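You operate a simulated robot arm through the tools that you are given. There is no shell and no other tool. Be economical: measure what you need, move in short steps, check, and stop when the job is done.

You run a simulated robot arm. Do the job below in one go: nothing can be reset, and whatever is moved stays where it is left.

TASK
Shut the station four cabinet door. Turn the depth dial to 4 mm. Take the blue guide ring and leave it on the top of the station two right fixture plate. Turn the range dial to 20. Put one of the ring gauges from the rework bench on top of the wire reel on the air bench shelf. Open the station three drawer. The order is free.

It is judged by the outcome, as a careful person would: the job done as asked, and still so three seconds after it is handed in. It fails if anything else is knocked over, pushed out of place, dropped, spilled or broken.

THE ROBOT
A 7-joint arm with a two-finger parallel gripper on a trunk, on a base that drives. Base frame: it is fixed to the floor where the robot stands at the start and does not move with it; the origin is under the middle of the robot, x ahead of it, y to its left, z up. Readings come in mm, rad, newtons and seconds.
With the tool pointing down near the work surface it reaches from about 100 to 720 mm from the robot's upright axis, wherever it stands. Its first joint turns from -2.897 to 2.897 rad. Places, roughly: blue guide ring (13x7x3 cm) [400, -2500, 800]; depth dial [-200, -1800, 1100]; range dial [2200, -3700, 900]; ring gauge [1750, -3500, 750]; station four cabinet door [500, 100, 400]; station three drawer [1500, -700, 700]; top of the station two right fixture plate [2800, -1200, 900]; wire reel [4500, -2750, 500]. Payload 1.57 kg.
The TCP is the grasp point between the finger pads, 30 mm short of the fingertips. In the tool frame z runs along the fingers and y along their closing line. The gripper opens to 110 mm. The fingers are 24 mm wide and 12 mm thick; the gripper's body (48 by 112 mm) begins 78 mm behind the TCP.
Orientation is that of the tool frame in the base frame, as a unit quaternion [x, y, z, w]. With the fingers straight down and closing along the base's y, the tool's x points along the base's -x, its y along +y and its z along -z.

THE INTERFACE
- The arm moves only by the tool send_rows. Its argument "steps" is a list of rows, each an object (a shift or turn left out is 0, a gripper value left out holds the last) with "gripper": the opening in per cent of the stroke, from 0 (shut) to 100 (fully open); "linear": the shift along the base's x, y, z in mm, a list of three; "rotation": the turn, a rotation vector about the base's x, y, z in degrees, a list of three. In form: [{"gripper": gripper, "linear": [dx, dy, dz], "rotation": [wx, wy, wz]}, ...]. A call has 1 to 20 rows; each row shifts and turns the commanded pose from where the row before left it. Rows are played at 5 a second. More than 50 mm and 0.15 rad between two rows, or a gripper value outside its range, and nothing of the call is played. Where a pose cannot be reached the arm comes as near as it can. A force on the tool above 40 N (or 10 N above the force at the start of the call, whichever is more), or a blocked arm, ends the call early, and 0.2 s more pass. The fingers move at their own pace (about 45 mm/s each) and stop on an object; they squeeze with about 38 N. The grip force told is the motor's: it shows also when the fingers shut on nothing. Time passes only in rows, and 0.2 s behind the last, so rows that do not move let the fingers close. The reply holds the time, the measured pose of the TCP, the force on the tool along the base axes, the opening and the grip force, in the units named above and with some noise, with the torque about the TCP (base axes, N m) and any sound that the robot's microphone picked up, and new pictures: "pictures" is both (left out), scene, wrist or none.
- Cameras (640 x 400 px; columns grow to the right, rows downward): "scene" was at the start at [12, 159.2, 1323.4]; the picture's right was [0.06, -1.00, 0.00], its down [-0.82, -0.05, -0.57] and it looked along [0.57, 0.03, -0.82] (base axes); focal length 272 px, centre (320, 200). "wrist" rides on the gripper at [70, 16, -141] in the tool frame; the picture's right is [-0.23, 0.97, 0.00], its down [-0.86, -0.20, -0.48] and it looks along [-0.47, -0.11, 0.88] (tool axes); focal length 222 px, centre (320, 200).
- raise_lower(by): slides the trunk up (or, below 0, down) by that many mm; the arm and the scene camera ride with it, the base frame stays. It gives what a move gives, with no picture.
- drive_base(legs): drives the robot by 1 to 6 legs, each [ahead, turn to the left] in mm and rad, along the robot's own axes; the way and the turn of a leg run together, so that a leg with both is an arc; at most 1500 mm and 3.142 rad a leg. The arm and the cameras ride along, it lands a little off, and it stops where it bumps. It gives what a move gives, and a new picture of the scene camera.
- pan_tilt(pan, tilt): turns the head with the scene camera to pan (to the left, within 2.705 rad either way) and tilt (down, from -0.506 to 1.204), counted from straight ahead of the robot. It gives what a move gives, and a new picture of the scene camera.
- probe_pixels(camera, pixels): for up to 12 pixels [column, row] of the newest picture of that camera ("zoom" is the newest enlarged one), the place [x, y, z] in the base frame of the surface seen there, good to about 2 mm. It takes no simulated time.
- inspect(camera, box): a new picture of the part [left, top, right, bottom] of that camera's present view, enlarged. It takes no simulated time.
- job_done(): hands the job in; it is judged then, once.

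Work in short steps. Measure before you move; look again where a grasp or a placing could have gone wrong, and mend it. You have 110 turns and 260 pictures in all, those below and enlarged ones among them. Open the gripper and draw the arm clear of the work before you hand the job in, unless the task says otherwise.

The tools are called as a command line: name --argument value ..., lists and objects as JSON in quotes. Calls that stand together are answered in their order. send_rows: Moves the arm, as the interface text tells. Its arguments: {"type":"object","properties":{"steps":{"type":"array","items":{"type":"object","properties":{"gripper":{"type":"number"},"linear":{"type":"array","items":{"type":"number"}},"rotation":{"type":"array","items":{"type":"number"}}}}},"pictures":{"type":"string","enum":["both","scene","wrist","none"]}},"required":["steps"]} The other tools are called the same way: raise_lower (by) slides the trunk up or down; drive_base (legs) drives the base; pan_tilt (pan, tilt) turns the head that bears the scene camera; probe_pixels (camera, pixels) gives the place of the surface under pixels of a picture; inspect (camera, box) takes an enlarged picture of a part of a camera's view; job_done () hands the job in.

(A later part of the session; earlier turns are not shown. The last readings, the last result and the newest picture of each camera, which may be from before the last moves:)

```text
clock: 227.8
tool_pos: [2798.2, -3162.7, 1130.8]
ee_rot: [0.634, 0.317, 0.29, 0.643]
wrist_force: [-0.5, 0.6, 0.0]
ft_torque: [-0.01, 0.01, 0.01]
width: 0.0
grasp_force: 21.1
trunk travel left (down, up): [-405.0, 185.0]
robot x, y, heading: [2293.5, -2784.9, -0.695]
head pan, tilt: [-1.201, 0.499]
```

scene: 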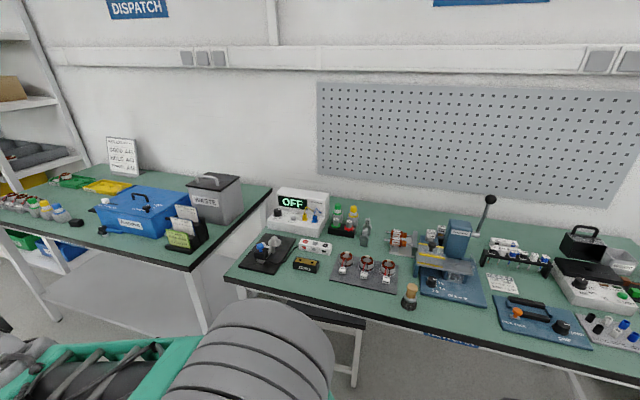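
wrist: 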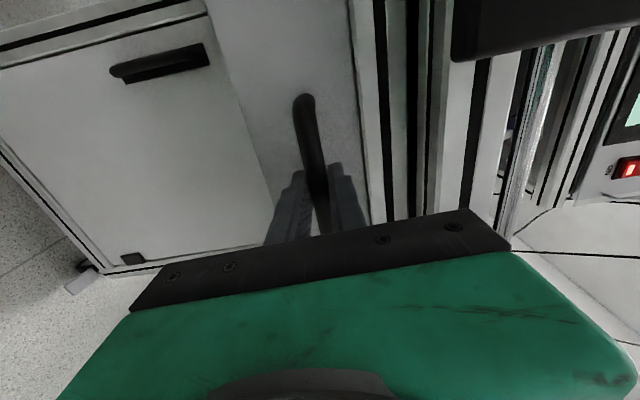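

The rework bench spreads before me; the box reading OFF at (300,205) may bear the range dial. I zoom and probe.

inspect --camera "scene" --box '[230, 170, 430, 310]'

inspect --camera "scene" --box '[400, 190, 640, 350]'

probe_pixels --camera "scene" --pixels '[[300, 205], [345, 262], [367, 267], [388, 270], [570, 330], [590, 275], [600, 325], [515, 245], [225, 280], [620, 380], [620, 260], [270, 245]]'

```text
2.86 times, centred on (330, 240) of scene
```

zoom: 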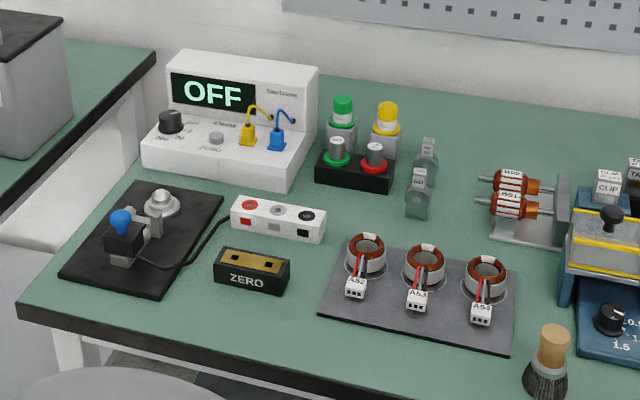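

```text
2.50 times, centred on (520, 270) of scene
```

zoom: 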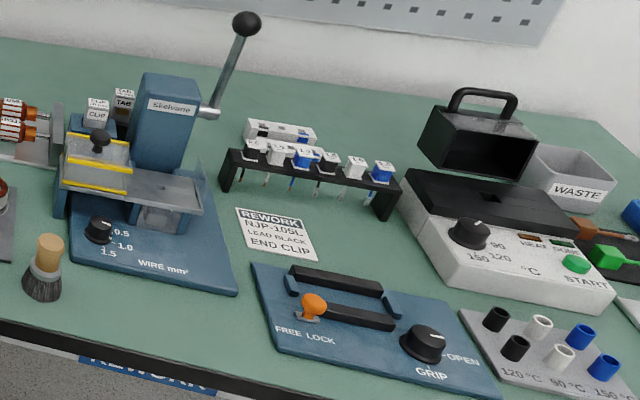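

```text
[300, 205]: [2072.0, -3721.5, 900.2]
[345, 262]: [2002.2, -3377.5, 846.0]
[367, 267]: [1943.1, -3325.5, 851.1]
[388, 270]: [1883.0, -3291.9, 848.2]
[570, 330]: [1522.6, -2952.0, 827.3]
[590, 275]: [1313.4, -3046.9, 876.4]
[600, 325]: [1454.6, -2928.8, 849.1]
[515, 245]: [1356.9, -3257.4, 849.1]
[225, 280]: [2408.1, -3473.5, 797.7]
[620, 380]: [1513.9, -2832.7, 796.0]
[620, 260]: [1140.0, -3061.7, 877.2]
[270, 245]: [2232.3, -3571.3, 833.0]
```

I probe the grey upright pieces at (364,237) and the meter's knob at (277,213).

probe_pixels --camera "scene" --pixels '[[364, 237], [367, 225], [277, 212], [278, 208], [410, 295], [398, 240], [600, 240], [505, 245]]'

inspect --camera "scene" --box '[340, 195, 420, 245]'

inspect --camera "scene" --box '[260, 180, 340, 230]'

```text
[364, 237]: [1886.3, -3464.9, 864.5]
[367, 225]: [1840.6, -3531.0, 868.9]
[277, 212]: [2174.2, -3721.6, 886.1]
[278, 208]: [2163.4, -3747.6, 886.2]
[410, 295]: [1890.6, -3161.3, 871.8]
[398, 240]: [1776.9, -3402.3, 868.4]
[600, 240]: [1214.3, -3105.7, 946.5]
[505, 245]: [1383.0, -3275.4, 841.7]
```

```text
8.00 times, centred on (380, 220) of scene
```

zoom: 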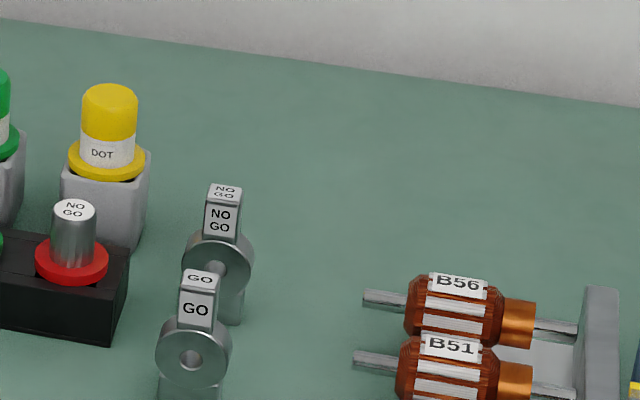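

```text
8.00 times, centred on (300, 205) of scene
```

zoom: 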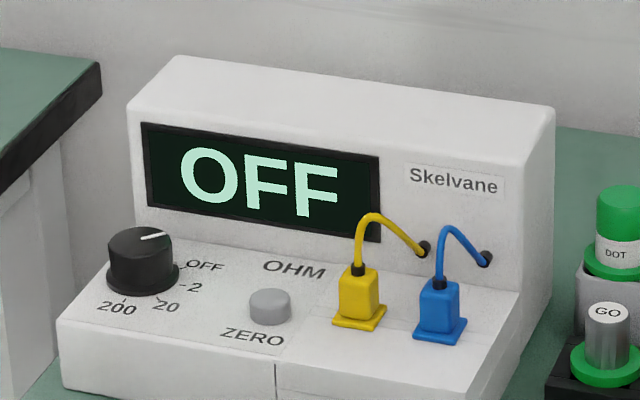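

The ring gauges are the GO / NO GO discs with holes at about (1886,-3465) and (1840,-3531); the range knob sits on a level panel at (2174,-3722,886), pointer at OFF. I check the stool near the bench front.

pan_tilt --pan -1.5 --tilt 1.0

pan_tilt --pan -0.8 --tilt 0.9

```text
clock: 228.7
tool_pos: [2797.6, -3162.5, 1130.4]
ee_rot: [0.634, 0.317, 0.292, 0.642]
wrist_force: [-0.5, 0.4, 0.3]
ft_torque: [0.0, -0.01, -0.04]
width: 0.0
grasp_force: 21.0
trunk travel left (down, up): [-405.0, 185.0]
robot x, y, heading: [2292.3, -2785.2, -0.698]
head pan, tilt: [-1.499, 1.0]
```

scene: 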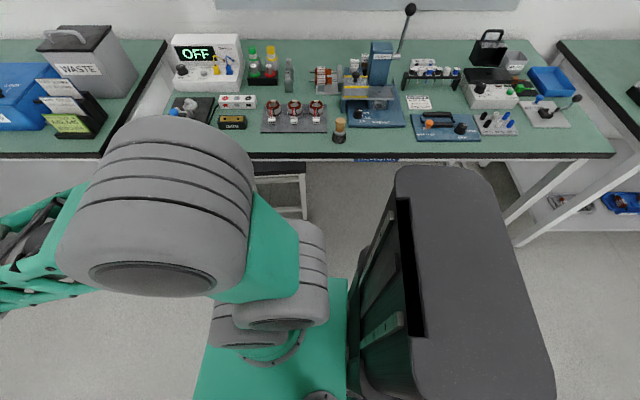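

```text
clock: 229.8
tool_pos: [2797.0, -3162.1, 1130.1]
ee_rot: [0.633, 0.317, 0.291, 0.643]
wrist_force: [0.8, 0.1, -0.8]
ft_torque: [0.01, 0.0, -0.01]
width: 0.2
grasp_force: 21.8
trunk travel left (down, up): [-405.0, 185.0]
robot x, y, heading: [2295.1, -2785.6, -0.697]
head pan, tilt: [-0.799, 0.901]
```

scene: 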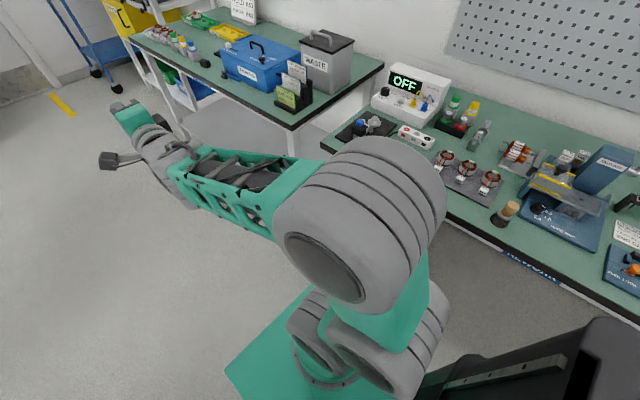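

A stool is tucked partly under the bench; I probe its front and my platform's corners.

probe_pixels --camera "scene" --pixels '[[226, 374], [300, 290], [300, 128], [410, 88]]'

pan_tilt --pan -1.5 --tilt 1.0

probe_pixels --camera "scene" --pixels '[[260, 180], [300, 180], [304, 215], [280, 172], [298, 166], [258, 165], [345, 281], [300, 157], [200, 390]]'

```text
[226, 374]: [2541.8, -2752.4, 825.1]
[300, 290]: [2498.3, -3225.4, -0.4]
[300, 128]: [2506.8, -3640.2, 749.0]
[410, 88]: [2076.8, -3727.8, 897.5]
```

```text
clock: 230.8
tool_pos: [2798.0, -3162.4, 1130.6]
ee_rot: [0.634, 0.317, 0.29, 0.643]
wrist_force: [0.1, 0.1, 0.8]
ft_torque: [-0.01, -0.01, 0.01]
width: 0.0
grasp_force: 21.1
trunk travel left (down, up): [-405.0, 185.0]
robot x, y, heading: [2295.3, -2782.4, -0.694]
head pan, tilt: [-1.499, 1.0]
```

scene: 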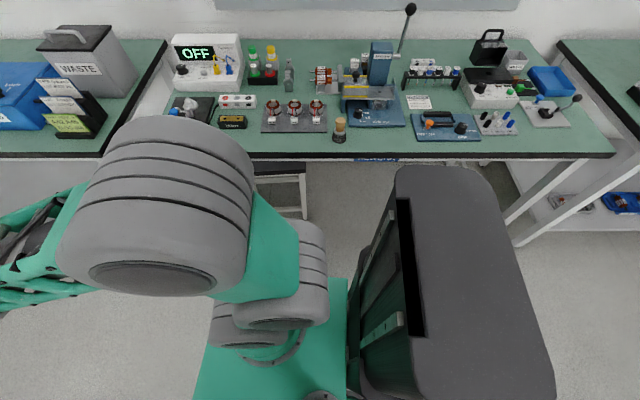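

```text
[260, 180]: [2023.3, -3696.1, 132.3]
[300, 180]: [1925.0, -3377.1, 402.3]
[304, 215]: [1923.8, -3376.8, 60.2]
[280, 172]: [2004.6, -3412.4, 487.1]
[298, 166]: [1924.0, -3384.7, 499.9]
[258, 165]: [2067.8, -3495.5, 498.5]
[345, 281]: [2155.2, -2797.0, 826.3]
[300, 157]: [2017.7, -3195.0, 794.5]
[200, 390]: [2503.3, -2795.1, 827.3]
```

The stool is fully under the bench (v≥2200), so no hindrance. Here in the open aisle I pitch the tool down and draw it in.

send_rows --steps '[{"rotation": [4.8, 5.76, 0]}, {"rotation": [4.8, 5.76, 0]}, {"rotation": [4.8, 5.76, 0]}, {"linear": [-9.6, 8, 0], "rotation": [4.8, 5.76, 0]}, {"linear": [-9.6, 8, 0], "rotation": [4.8, 5.76, 0]}, {"linear": [-9.6, 8, 0], "rotation": [4.8, 5.76, 0]}, {"linear": [-9.6, 8, 0], "rotation": [4.8, 5.76, 0]}, {"linear": [-9.6, 8, 0], "rotation": [4.8, 5.76, 0]}, {"linear": [-9.6, 8, 0], "rotation": [4.8, 5.76, 0]}, {"linear": [-9.6, 8, 0], "rotation": [4.8, 5.76, 0]}, {"linear": [-9.6, 8, 0], "rotation": [4.8, 5.76, 0]}, {"linear": [-9.6, 8, 0], "rotation": [4.8, 5.76, 0]}, {"rotation": [0, 0, 8]}, {"rotation": [0, 0, 8]}, {"rotation": [0, 0, 8]}, {"rotation": [0, 0, 8]}, {"rotation": [0, 0, 8]}, {"rotation": [0, 0, 8]}]' --pictures "none"

```text
clock: 234.7
tool_pos: [2710.3, -3090.9, 1130.1]
ee_rot: [0.64, 0.769, 0.002, -0.005]
wrist_force: [-0.2, 1.0, 0.7]
ft_torque: [0.0, -0.01, -0.01]
width: 0.4
grasp_force: 21.0
trunk travel left (down, up): [-405.0, 185.0]
robot x, y, heading: [2291.4, -2786.2, -0.697]
head pan, tilt: [-1.499, 1.0]
```

Tool now points down, 517 ahead. I raise it a little and drive to the range dial.

send_rows --steps '[{"linear": [-5, 5, 40]}, {"linear": [-5, 5, 30]}, {}]' --pictures "none"

drive_base --legs '[[0, -0.32], [475, 0], [0, -1.18]]'

pan_tilt --pan 0.1 --tilt 0.7

```text
clock: 235.4
tool_pos: [2700.1, -3082.2, 1199.4]
ee_rot: [0.64, 0.768, 0.003, -0.007]
wrist_force: [-0.8, -0.2, 0.1]
ft_torque: [-0.01, -0.03, -0.01]
width: 0.3
grasp_force: 21.1
trunk travel left (down, up): [-405.0, 185.0]
robot x, y, heading: [2295.5, -2784.6, -0.693]
head pan, tilt: [-1.499, 1.0]
```

```text
clock: 240.5
tool_pos: [2698.9, -3665.0, 1198.9]
ee_rot: [0.847, 0.531, 0.003, -0.004]
wrist_force: [-0.4, -0.5, -0.6]
ft_torque: [-0.04, -0.05, 0.01]
width: 0.0
grasp_force: 21.6
trunk travel left (down, up): [-405.0, 185.0]
robot x, y, heading: [2543.6, -3185.9, -1.318]
head pan, tilt: [-1.499, 1.0]
stopped in leg 3: the robot was blocked; the commanded pose is now the measured one
```

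scene: 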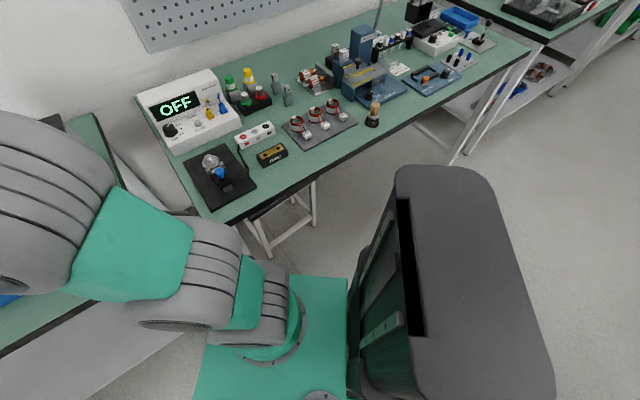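

```text
clock: 242.2
tool_pos: [2698.3, -3664.2, 1200.7]
ee_rot: [0.847, 0.531, 0.002, -0.005]
wrist_force: [-0.4, 0.2, -0.1]
ft_torque: [0.01, 0.01, 0.04]
width: 0.0
grasp_force: 21.8
trunk travel left (down, up): [-405.0, 185.0]
robot x, y, heading: [2546.7, -3184.1, -1.326]
head pan, tilt: [0.099, 0.7]
```

scene: 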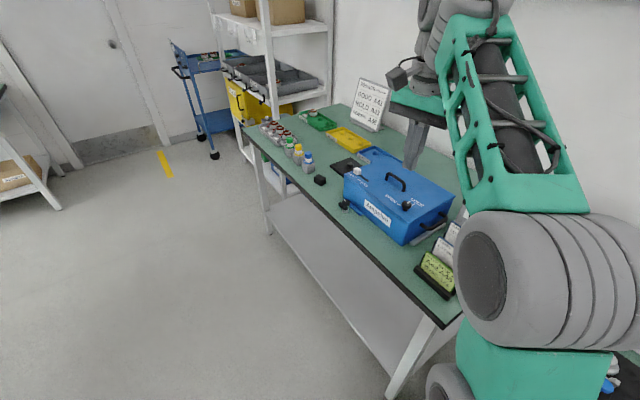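

The base corner touched while turning. I back 110 mm, finish the turn, and go forward again.

drive_base --legs '[[-110, 0], [0, -0.87], [60, 0]]'

pan_tilt --pan 0.1 --tilt 0.7

```text
clock: 246.2
tool_pos: [2206.7, -3551.0, 1199.9]
ee_rot: [0.993, 0.115, 0.006, -0.003]
wrist_force: [0.5, 0.1, -0.7]
ft_torque: [0.01, 0.0, 0.01]
width: 0.0
grasp_force: 21.7
trunk travel left (down, up): [-405.0, 185.0]
robot x, y, heading: [2482.4, -3130.6, -2.21]
head pan, tilt: [0.099, 0.7]
```

scene: 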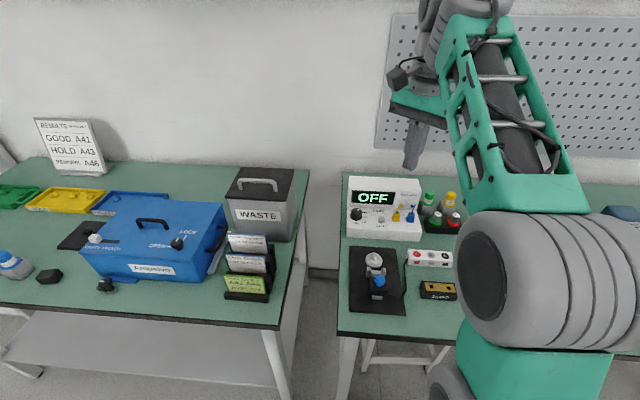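

```text
clock: 246.8
tool_pos: [2208.0, -3550.0, 1199.7]
ee_rot: [0.993, 0.115, 0.007, -0.002]
wrist_force: [-0.4, 0.8, 0.6]
ft_torque: [-0.04, 0.0, 0.0]
width: 0.0
grasp_force: 21.2
trunk travel left (down, up): [-405.0, 185.0]
robot x, y, heading: [2484.7, -3129.8, -2.211]
head pan, tilt: [0.099, 0.7]
```

scene: 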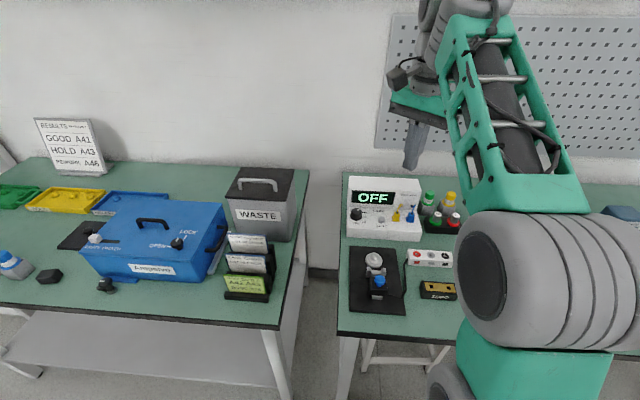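

The dial is 669 ahead, 106 left. I zoom in on it and probe the labels and knob.

inspect --camera "scene" --box '[340, 195, 404, 245]'

inspect --camera "wrist" --box '[0, 0, 640, 400]'

```text
8.00 times, centred on (372, 220) of scene
```

zoom: 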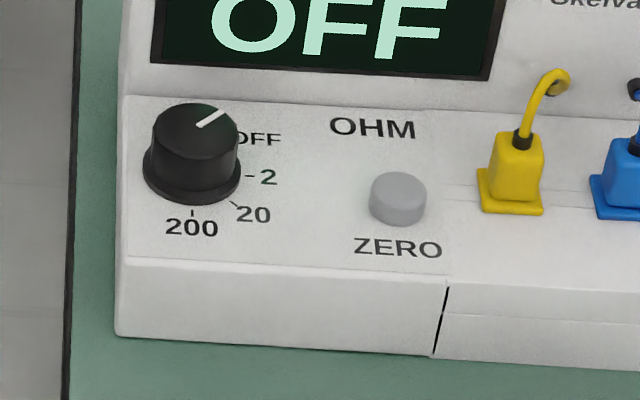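

```text
1.00 times, centred on (320, 200) of wrist (not enlarged: the box is as wide or as high as the picture)
```

zoom: 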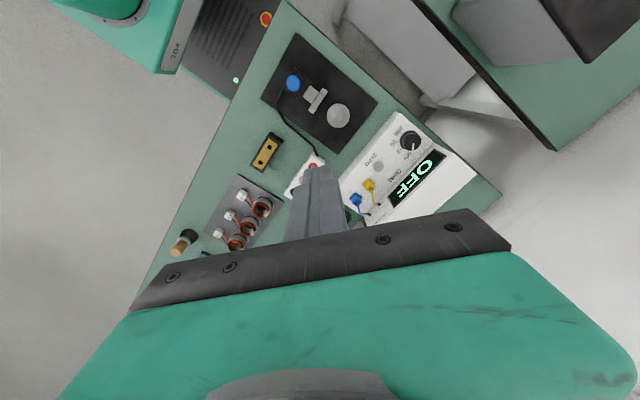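

Ticks: 2 right, 20 lower right, 200 toward the front – 45° apart, so OFF→20 is 90° clockwise. I check in the wrist view more closely.

inspect --camera "wrist" --box '[360, 100, 460, 180]'

probe_pixels --camera "zoom" --pixels '[[325, 210], [290, 205], [365, 215], [325, 175], [325, 245], [250, 100], [210, 200], [300, 260]]'

```text
5.00 times, centred on (410, 140) of wrist
```

zoom: 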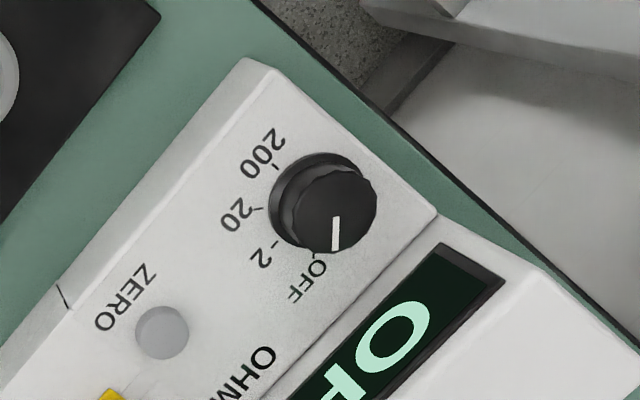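

```text
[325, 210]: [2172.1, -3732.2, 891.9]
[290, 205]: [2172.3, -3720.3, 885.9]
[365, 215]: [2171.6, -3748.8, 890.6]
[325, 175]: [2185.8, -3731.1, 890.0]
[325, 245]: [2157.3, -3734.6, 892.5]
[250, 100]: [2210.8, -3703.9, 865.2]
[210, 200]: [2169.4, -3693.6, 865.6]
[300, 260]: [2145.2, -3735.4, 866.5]
```

I probe the tick marks themselves.

probe_pixels --camera "zoom" --pixels '[[277, 167], [258, 209], [275, 243], [334, 222], [336, 246], [272, 205], [300, 170]]'

```text
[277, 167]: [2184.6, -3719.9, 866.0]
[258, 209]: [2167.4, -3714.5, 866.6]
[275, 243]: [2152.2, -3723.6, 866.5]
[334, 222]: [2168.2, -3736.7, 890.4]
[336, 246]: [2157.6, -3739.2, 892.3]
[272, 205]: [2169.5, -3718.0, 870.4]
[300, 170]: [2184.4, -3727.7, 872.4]
```

Centre ≈(2171,-3734), pointer at 189–195°, 20's tick at ~99°: a 90° clockwise turn. I check the clearance to the display step behind.

probe_pixels --camera "zoom" --pixels '[[425, 220], [380, 268], [400, 262], [450, 250], [490, 300], [545, 275], [162, 312], [162, 340]]'

```text
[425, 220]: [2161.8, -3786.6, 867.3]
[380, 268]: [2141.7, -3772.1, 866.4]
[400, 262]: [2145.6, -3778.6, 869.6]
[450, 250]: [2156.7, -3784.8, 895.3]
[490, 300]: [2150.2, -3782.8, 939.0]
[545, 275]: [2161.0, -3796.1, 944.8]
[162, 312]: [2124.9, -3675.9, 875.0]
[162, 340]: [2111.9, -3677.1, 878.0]
```

The display step is 48 mm behind, ample. I move over the knob, yawing +86° so the 90° clockwise turn has range.

send_rows --steps '[{"gripper": 50, "linear": [-3.4, -16.7, -10], "rotation": [0, 0, 7.8]}, {"linear": [-3.4, -16.7, -10], "rotation": [0, 0, 7.8]}, {"linear": [-3.4, -16.7, -10], "rotation": [0, 0, 7.8]}, {"linear": [-3.4, -16.7, -10], "rotation": [0, 0, 7.8]}, {"linear": [-3.4, -16.7, -20], "rotation": [0, 0, 7.8]}, {"linear": [-3.4, -16.7, -20], "rotation": [0, 0, 7.8]}, {"linear": [-3.4, -16.7, -20], "rotation": [0, 0, 7.8]}, {"linear": [-3.4, -16.7, -20], "rotation": [0, 0, 7.8]}, {"linear": [-3.4, -16.7, -20], "rotation": [0, 0, 7.8]}, {"linear": [-3.4, -16.7, -20], "rotation": [0, 0, 7.8]}, {"linear": [-3.4, -16.7, -20], "rotation": [0, 0, 8]}, {}]' --pictures "wrist"

```text
clock: 249.4
tool_pos: [2170.9, -3736.8, 1021.8]
ee_rot: [0.646, 0.763, 0.002, -0.007]
wrist_force: [-0.7, 0.0, -0.1]
ft_torque: [0.0, 0.03, -0.01]
width: 55.0
grasp_force: 0.1
trunk travel left (down, up): [-405.0, 185.0]
robot x, y, heading: [2486.1, -3134.1, -2.21]
head pan, tilt: [0.099, 0.7]
```

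wrist: 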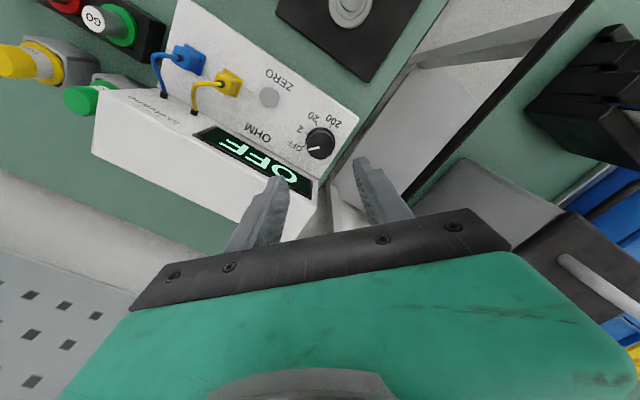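

I re-probe the knob from this nearer view.

inspect --camera "wrist" --box '[280, 90, 370, 170]'

probe_pixels --camera "wrist" --pixels '[[308, 143], [334, 143], [321, 130], [320, 156], [321, 143], [335, 128]]'

```text
5.00 times, centred on (325, 130) of wrist
```

zoom: 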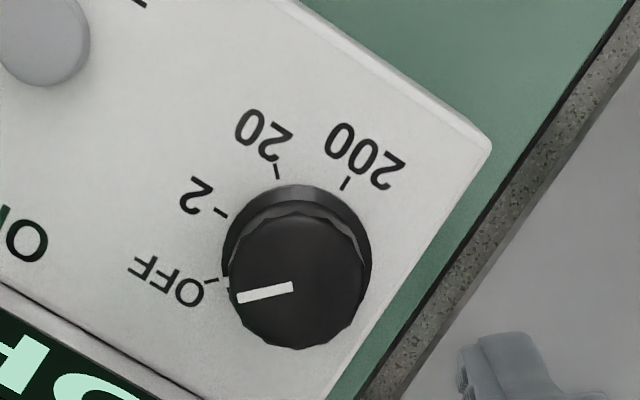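

```text
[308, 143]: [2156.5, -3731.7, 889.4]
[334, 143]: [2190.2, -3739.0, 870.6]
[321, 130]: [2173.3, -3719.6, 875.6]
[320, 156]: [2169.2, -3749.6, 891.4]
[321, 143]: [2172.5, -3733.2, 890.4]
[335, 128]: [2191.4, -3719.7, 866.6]
```

Equal ticks of 45° confirmed. I descend over the knob to z 906 and close.

send_rows --steps '[{"linear": [0.5, 1, -40]}, {"linear": [0.5, 0.8, -40]}, {"linear": [0, 0, -25]}, {"linear": [0, 0, -10]}, {}, {"gripper": 5}, {}, {}, {}]' --pictures "wrist"

```text
clock: 251.4
tool_pos: [2170.3, -3732.9, 904.3]
ee_rot: [0.648, 0.762, 0.002, -0.005]
wrist_force: [-23.4, 0.4, -0.2]
ft_torque: [-0.38, 0.37, -0.04]
width: 33.8
grasp_force: 38.8
trunk travel left (down, up): [-405.0, 185.0]
robot x, y, heading: [2483.4, -3134.7, -2.206]
head pan, tilt: [0.099, 0.7]
```

wrist: 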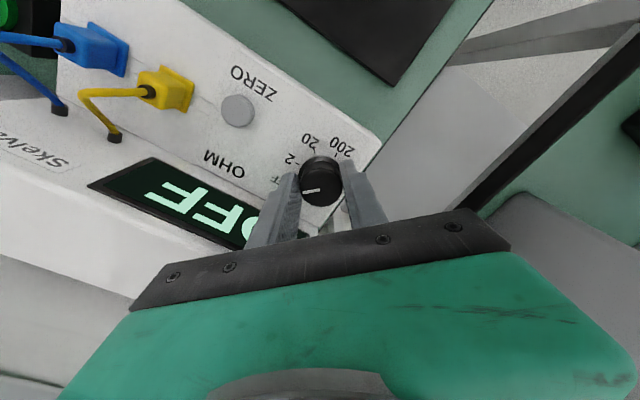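

The grip pulled the tool 1.6 mm toward −x; I relieve that and turn 90° clockwise.

send_rows --steps '[{"linear": [-1.6, 0, 0]}, {"rotation": [0, 0, -7.5]}, {"rotation": [0, 0, -7.5]}, {"rotation": [0, 0, -7.5]}, {"rotation": [0, 0, -7.5]}, {"rotation": [0, 0, -7.5]}, {"rotation": [0, 0, -7.5]}, {"rotation": [0, 0, -7.5]}, {"rotation": [0, 0, -7.5]}, {"rotation": [0, 0, -7.5]}, {"rotation": [0, 0, -7.5]}, {"rotation": [0, 0, -7.5]}, {"rotation": [0, 0, -7.5]}, {}]' --pictures "wrist"

inspect --camera "wrist" --box '[260, 110, 380, 230]'

```text
clock: 253.9
tool_pos: [2173.8, -3736.2, 904.0]
ee_rot: [0.977, 0.214, 0.004, -0.003]
wrist_force: [9.9, -11.4, -3.6]
ft_torque: [-0.94, -0.75, 0.07]
width: 33.7
grasp_force: 41.1
trunk travel left (down, up): [-405.0, 185.0]
robot x, y, heading: [2482.3, -3128.6, -2.198]
head pan, tilt: [0.099, 0.7]
stopped in row 12: the force on the tool passed its limit at 40 N (the readings are from after the stop); the commanded pose is now the measured one
```

wrist: 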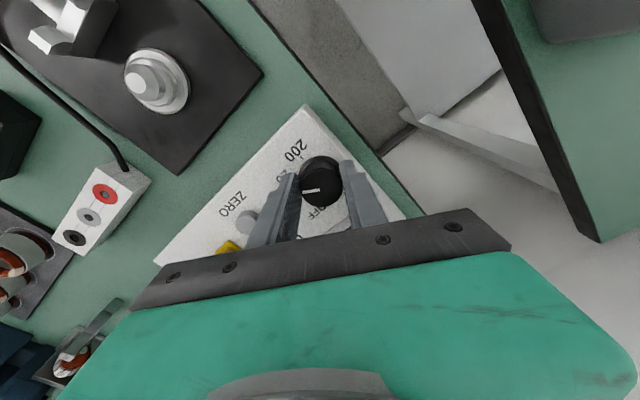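

```text
3.33 times, centred on (320, 170) of wrist
```

zoom: 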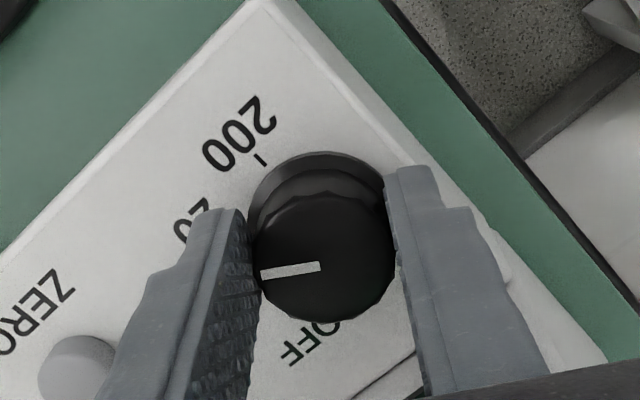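

Turned 74.6° before a side-force stop; 15.4° remain. I continue in smaller steps from the relaxed pose.

send_rows --steps '[{"rotation": [0, 0, -4]}, {"rotation": [0, 0, -4]}, {"rotation": [0, 0, -4]}, {"rotation": [0, 0, -3.6]}, {}]' --pictures "wrist"

inspect --camera "wrist" --box '[260, 110, 380, 230]'

```text
clock: 255.1
tool_pos: [2173.6, -3737.2, 903.7]
ee_rot: [0.997, 0.078, 0.004, -0.002]
wrist_force: [20.6, -24.0, -6.5]
ft_torque: [-0.99, -0.72, 0.17]
width: 33.6
grasp_force: 41.6
trunk travel left (down, up): [-405.0, 185.0]
robot x, y, heading: [2485.3, -3129.8, -2.198]
head pan, tilt: [0.099, 0.7]
```

wrist: 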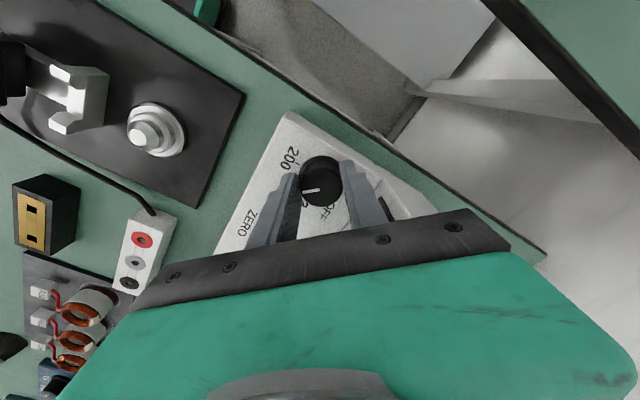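

```text
3.33 times, centred on (320, 170) of wrist
```

zoom: 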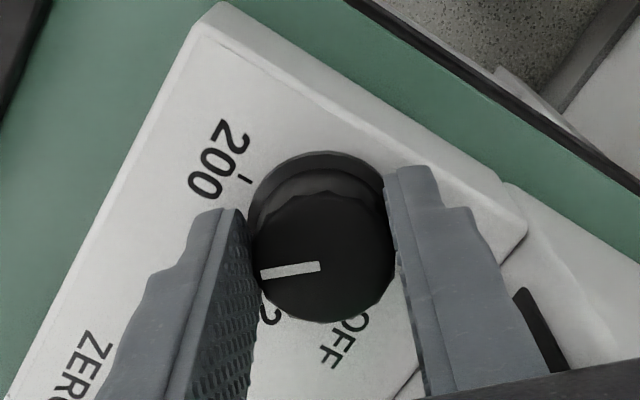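

Turned 90.4° in total. I release and rise to check.

send_rows --steps '[{"gripper": 46}, {}, {}, {"linear": [0, 0, 30]}, {"linear": [0, 0, 40]}, {"linear": [0, 0, 40]}, {"linear": [10, 14, 40]}, {"linear": [10, 14, 20]}]' --pictures "none"

inspect --camera "scene" --box '[340, 170, 440, 245]'

inspect --camera "wrist" --box '[240, 80, 400, 200]'

```text
clock: 256.9
tool_pos: [2191.3, -3704.7, 1072.1]
ee_rot: [0.997, 0.077, 0.005, -0.001]
wrist_force: [1.1, -0.6, 0.0]
ft_torque: [0.01, 0.0, 0.0]
width: 50.6
grasp_force: 0.0
trunk travel left (down, up): [-405.0, 185.0]
robot x, y, heading: [2483.6, -3128.9, -2.205]
head pan, tilt: [0.099, 0.7]
```

```text
5.33 times, centred on (390, 208) of scene
```

zoom: 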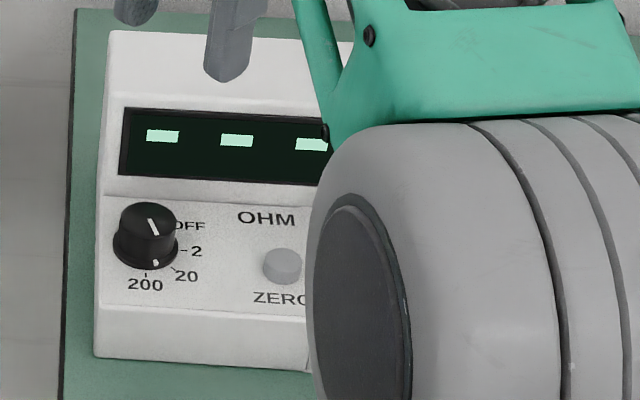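

```text
3.33 times, centred on (320, 140) of wrist
```

zoom: 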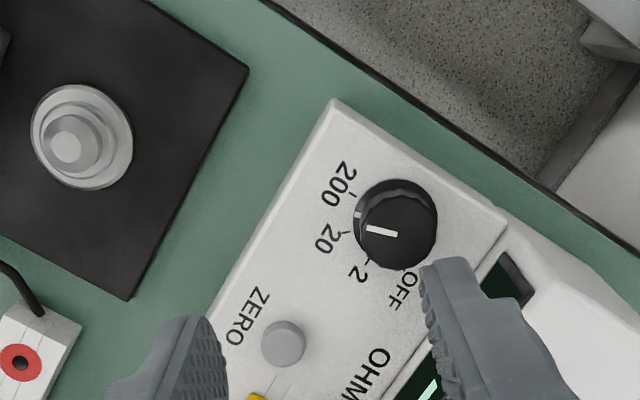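

The display left OFF and shows a range now. I probe pointer and ticks to verify the angle.

inspect --camera "wrist" --box '[315, 120, 375, 160]'

```text
10.00 times, centred on (345, 140) of wrist
```

zoom: 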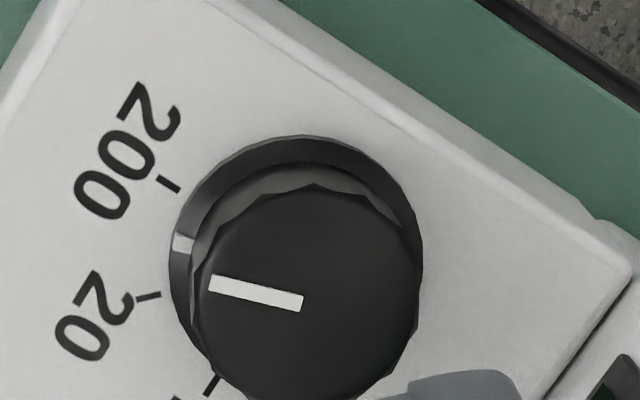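

The skirt mark at (183,243) now lies between 200 and 20: it dragged ~20–25° on release, when side force was still on. I probe precisely.

probe_pixels --camera "zoom" --pixels '[[183, 243], [296, 302], [216, 285], [168, 183], [149, 297], [211, 385], [172, 265], [420, 260], [300, 138], [312, 300]]'

```text
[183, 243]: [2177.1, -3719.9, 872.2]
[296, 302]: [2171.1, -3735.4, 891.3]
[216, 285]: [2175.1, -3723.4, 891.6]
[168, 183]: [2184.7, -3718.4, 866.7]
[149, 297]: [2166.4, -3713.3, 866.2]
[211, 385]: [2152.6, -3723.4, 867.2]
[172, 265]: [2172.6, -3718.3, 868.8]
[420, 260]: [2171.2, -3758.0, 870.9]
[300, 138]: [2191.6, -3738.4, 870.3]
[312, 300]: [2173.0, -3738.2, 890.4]
```

Pointer is at 71°, the 20 tick at 101°: it needs +30°. I regrasp centred on (2171.5,-3735).

send_rows --steps '[{"linear": [-9.9, -15.1, -20]}, {"linear": [-9.9, -15.2, -40]}, {"linear": [0, 0, -40]}, {"linear": [0, 0, -35]}, {"linear": [0, 0, -26]}, {"linear": [0, 0, -4]}, {}, {}]' --pictures "none"

send_rows --steps '[{"gripper": 25}, {}, {}, {}, {}]' --pictures "wrist"

```text
clock: 258.7
tool_pos: [2172.9, -3737.3, 908.3]
ee_rot: [0.997, 0.077, 0.005, -0.001]
wrist_force: [-0.1, 0.6, -0.3]
ft_torque: [0.0, -0.02, 0.01]
width: 50.5
grasp_force: 0.1
trunk travel left (down, up): [-405.0, 185.0]
robot x, y, heading: [2481.3, -3127.6, -2.199]
head pan, tilt: [0.099, 0.7]
```

```text
clock: 259.9
tool_pos: [2172.1, -3736.7, 908.5]
ee_rot: [0.997, 0.077, 0.006, -0.001]
wrist_force: [-0.9, -0.2, -0.6]
ft_torque: [-0.31, 0.15, 0.0]
width: 33.5
grasp_force: 40.7
trunk travel left (down, up): [-405.0, 185.0]
robot x, y, heading: [2485.0, -3127.5, -2.201]
head pan, tilt: [0.099, 0.7]
```

wrist: 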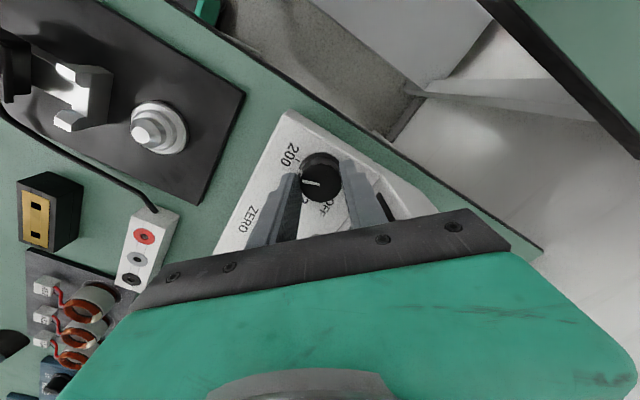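

Clean grip, no side force. I zoom to see the pointer against the ticks while gripped.

inspect --camera "wrist" --box '[275, 135, 365, 225]'

probe_pixels --camera "zoom" --pixels '[[200, 208], [300, 200], [260, 204]]'

```text
4.44 times, centred on (320, 180) of wrist
```

zoom: 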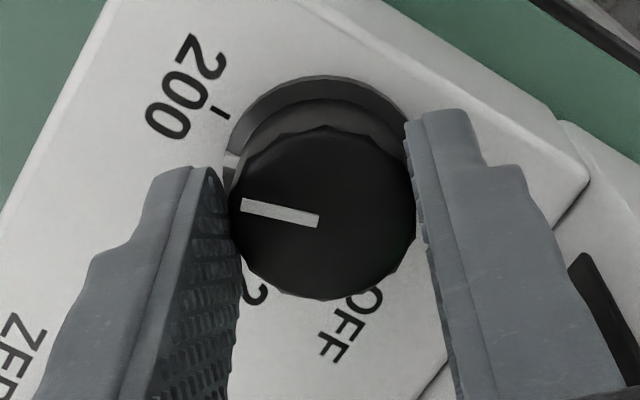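

```text
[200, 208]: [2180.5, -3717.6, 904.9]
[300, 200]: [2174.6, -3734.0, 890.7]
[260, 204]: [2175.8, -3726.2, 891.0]
```

It did slip ~25° at the release. I turn back +30° and read the forces before letting go.

send_rows --steps '[{"rotation": [0, 0, 7.5]}, {"rotation": [0, 0, 7.5]}, {"rotation": [0, 0, 7.5]}, {"rotation": [0, 0, 7.5]}, {}, {}]' --pictures "wrist"

inspect --camera "wrist" --box '[275, 135, 365, 225]'

```text
clock: 261.3
tool_pos: [2171.6, -3736.8, 909.7]
ee_rot: [0.943, 0.334, 0.005, -0.002]
wrist_force: [-3.5, 5.3, -3.4]
ft_torque: [-0.21, 0.14, 0.0]
width: 33.5
grasp_force: 41.0
trunk travel left (down, up): [-405.0, 185.0]
robot x, y, heading: [2486.0, -3128.4, -2.205]
head pan, tilt: [0.099, 0.7]
```

wrist: 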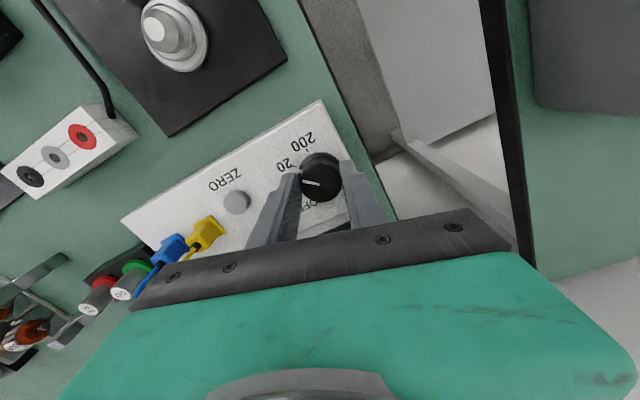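

```text
4.44 times, centred on (320, 180) of wrist
```

zoom: 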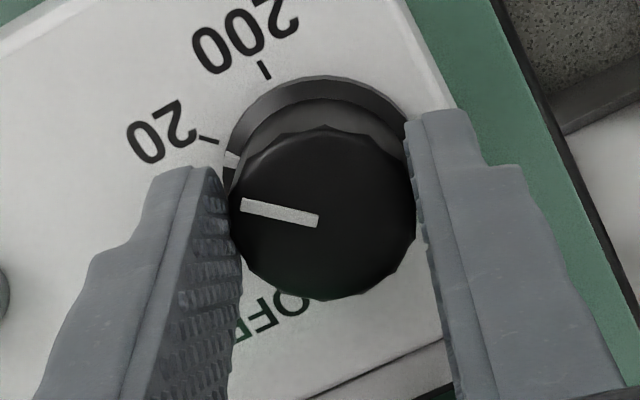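

Forces are small and the mark lies within a few degrees of the 20 tick. I release, rise, and check again.

send_rows --steps '[{"gripper": 35}, {"gripper": 46}, {}, {}, {"linear": [0, 0, 30]}, {"linear": [0, 0, 40]}, {"linear": [0, 0, 40]}, {"linear": [10, 14, 40]}, {}]' --pictures "none"

inspect --camera "wrist" --box '[290, 110, 370, 170]'

```text
clock: 263.3
tool_pos: [2181.3, -3722.2, 1060.4]
ee_rot: [0.943, 0.333, 0.005, -0.003]
wrist_force: [0.3, -0.4, 0.6]
ft_torque: [-0.01, 0.02, -0.02]
width: 50.4
grasp_force: 0.1
trunk travel left (down, up): [-405.0, 185.0]
robot x, y, heading: [2480.7, -3128.0, -2.206]
head pan, tilt: [0.099, 0.7]
```

```text
6.67 times, centred on (330, 140) of wrist
```

zoom: 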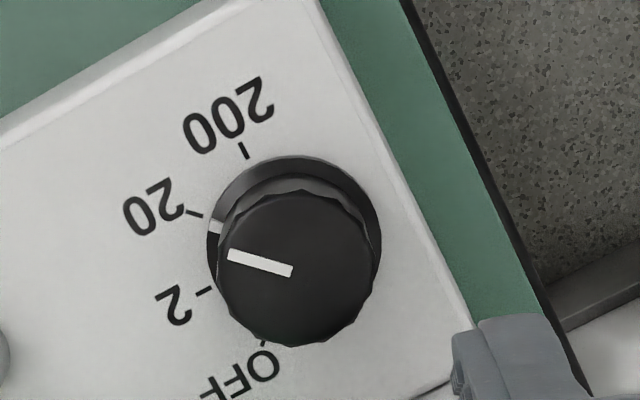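

The pointer now sits at the 20 tick. I glance at the display as confirmation, and at the ring gauges.

inspect --camera "scene" --box '[340, 160, 500, 260]'

probe_pixels --camera "zoom" --pixels '[[75, 230], [86, 205], [100, 230]]'

```text
4.00 times, centred on (420, 210) of scene
```

zoom: 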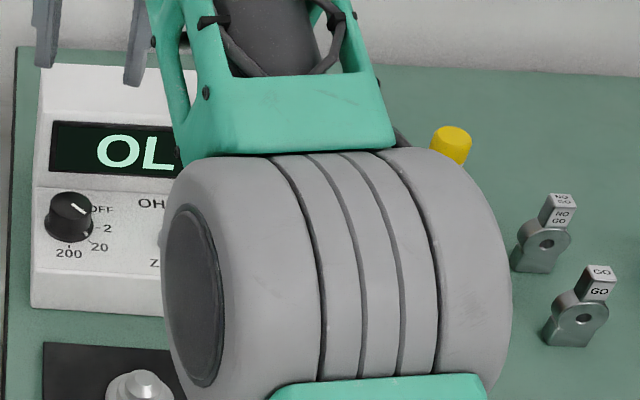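

```text
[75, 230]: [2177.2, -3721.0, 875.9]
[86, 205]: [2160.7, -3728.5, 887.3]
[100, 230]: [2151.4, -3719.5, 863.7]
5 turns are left
```

The meter shows "OL", a live range: dial done. Only 5 turns remain, so I batch: probe the GO ring gauge in this zoom, look toward the reel, and move the gripper over the gauge.

probe_pixels --camera "zoom" --pixels '[[600, 270], [598, 291], [556, 320], [606, 318], [578, 338], [546, 336], [586, 345], [568, 300], [572, 308], [595, 330], [530, 360]]'

pan_tilt --pan 2.4 --tilt 0.25

inspect --camera "scene" --box '[210, 130, 430, 270]'

send_rows --steps '[{"gripper": 60, "linear": [-32.8, 28.6, 0]}, {"linear": [-32.8, 28.6, 0]}, {"linear": [-32.8, 28.6, 0]}, {"linear": [-32.8, 28.6, 0]}, {"linear": [-32.8, 28.6, 0]}, {"linear": [-32.8, 28.6, 0]}, {"linear": [-32.8, 28.6, 0]}, {"linear": [-32.8, 28.6, 0]}, {"linear": [-32.8, 28.6, 0]}, {}]' --pictures "wrist"

inspect --camera "wrist" --box '[240, 80, 400, 220]'

probe_pixels --camera "scene" --pixels '[[320, 170], [320, 190], [320, 210], [320, 230], [300, 200], [340, 200], [280, 200], [360, 200], [260, 210], [300, 220], [340, 220], [380, 210]]'

```text
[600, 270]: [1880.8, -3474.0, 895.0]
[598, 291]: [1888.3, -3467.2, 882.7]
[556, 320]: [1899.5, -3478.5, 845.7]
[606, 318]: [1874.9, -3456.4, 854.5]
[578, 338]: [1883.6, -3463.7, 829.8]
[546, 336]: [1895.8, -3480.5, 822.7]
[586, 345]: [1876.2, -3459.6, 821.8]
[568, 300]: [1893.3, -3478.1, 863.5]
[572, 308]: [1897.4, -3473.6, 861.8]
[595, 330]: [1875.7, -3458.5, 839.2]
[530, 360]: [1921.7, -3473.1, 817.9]
```

```text
clock: 265.4
tool_pos: [2182.0, -3722.5, 1061.3]
ee_rot: [0.943, 0.333, 0.004, -0.003]
wrist_force: [0.5, 0.0, 0.1]
ft_torque: [0.0, 0.01, 0.01]
width: 50.5
grasp_force: 0.1
trunk travel left (down, up): [-405.0, 185.0]
robot x, y, heading: [2480.4, -3128.9, -2.204]
head pan, tilt: [2.4, 0.25]
```

scene: 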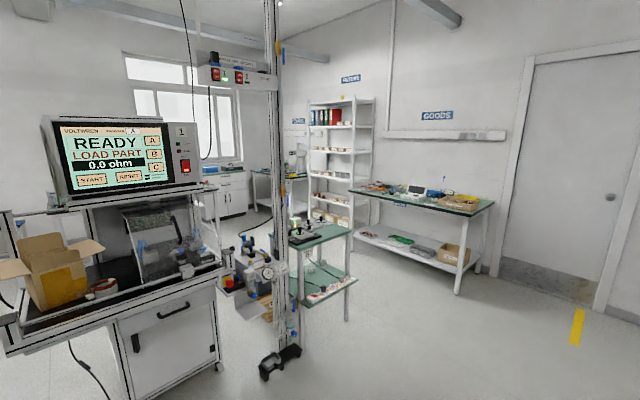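

```text
2.86 times, centred on (320, 200) of scene
```

zoom: 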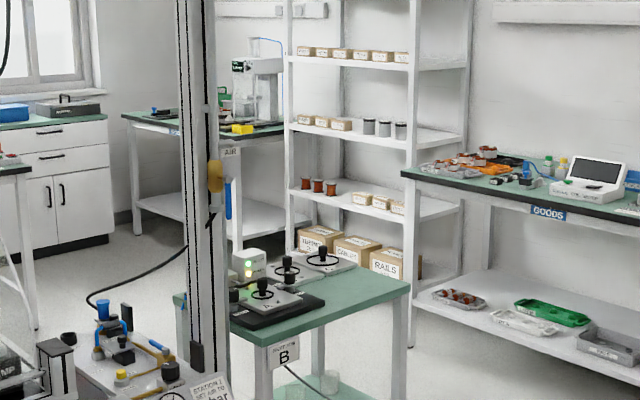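

```text
clock: 267.6
tool_pos: [1896.9, -3457.2, 1056.1]
ee_rot: [0.943, 0.334, 0.004, -0.003]
wrist_force: [0.4, 1.1, 0.5]
ft_torque: [-0.01, -0.01, -0.01]
width: 66.0
grasp_force: 0.0
out of reach, approached as far as the arm can: row 9
trunk travel left (down, up): [-405.0, 185.0]
robot x, y, heading: [2481.8, -3132.2, -2.202]
head pan, tilt: [2.4, 0.25]
```

wrist: 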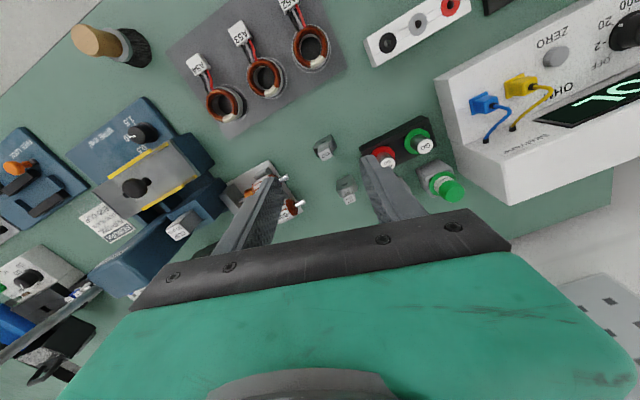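

```text
2.86 times, centred on (320, 150) of wrist
```

zoom: 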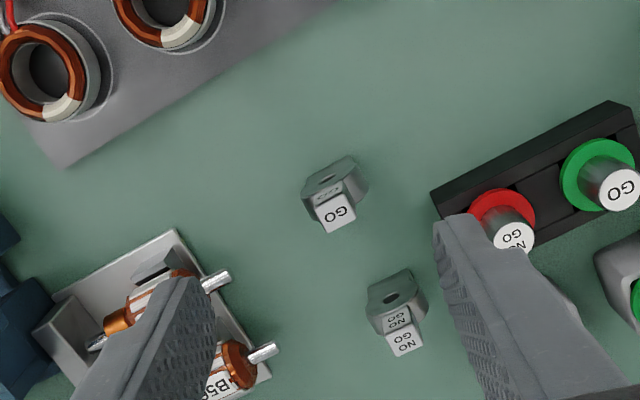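

```text
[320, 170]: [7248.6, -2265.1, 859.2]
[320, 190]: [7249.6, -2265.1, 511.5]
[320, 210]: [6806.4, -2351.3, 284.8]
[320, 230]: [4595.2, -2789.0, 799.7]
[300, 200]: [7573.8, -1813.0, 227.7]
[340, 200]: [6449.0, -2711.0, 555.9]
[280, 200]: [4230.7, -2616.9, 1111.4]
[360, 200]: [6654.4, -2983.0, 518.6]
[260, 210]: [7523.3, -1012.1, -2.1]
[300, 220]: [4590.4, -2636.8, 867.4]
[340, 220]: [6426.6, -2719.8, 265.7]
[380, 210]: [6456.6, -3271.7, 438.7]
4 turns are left
```

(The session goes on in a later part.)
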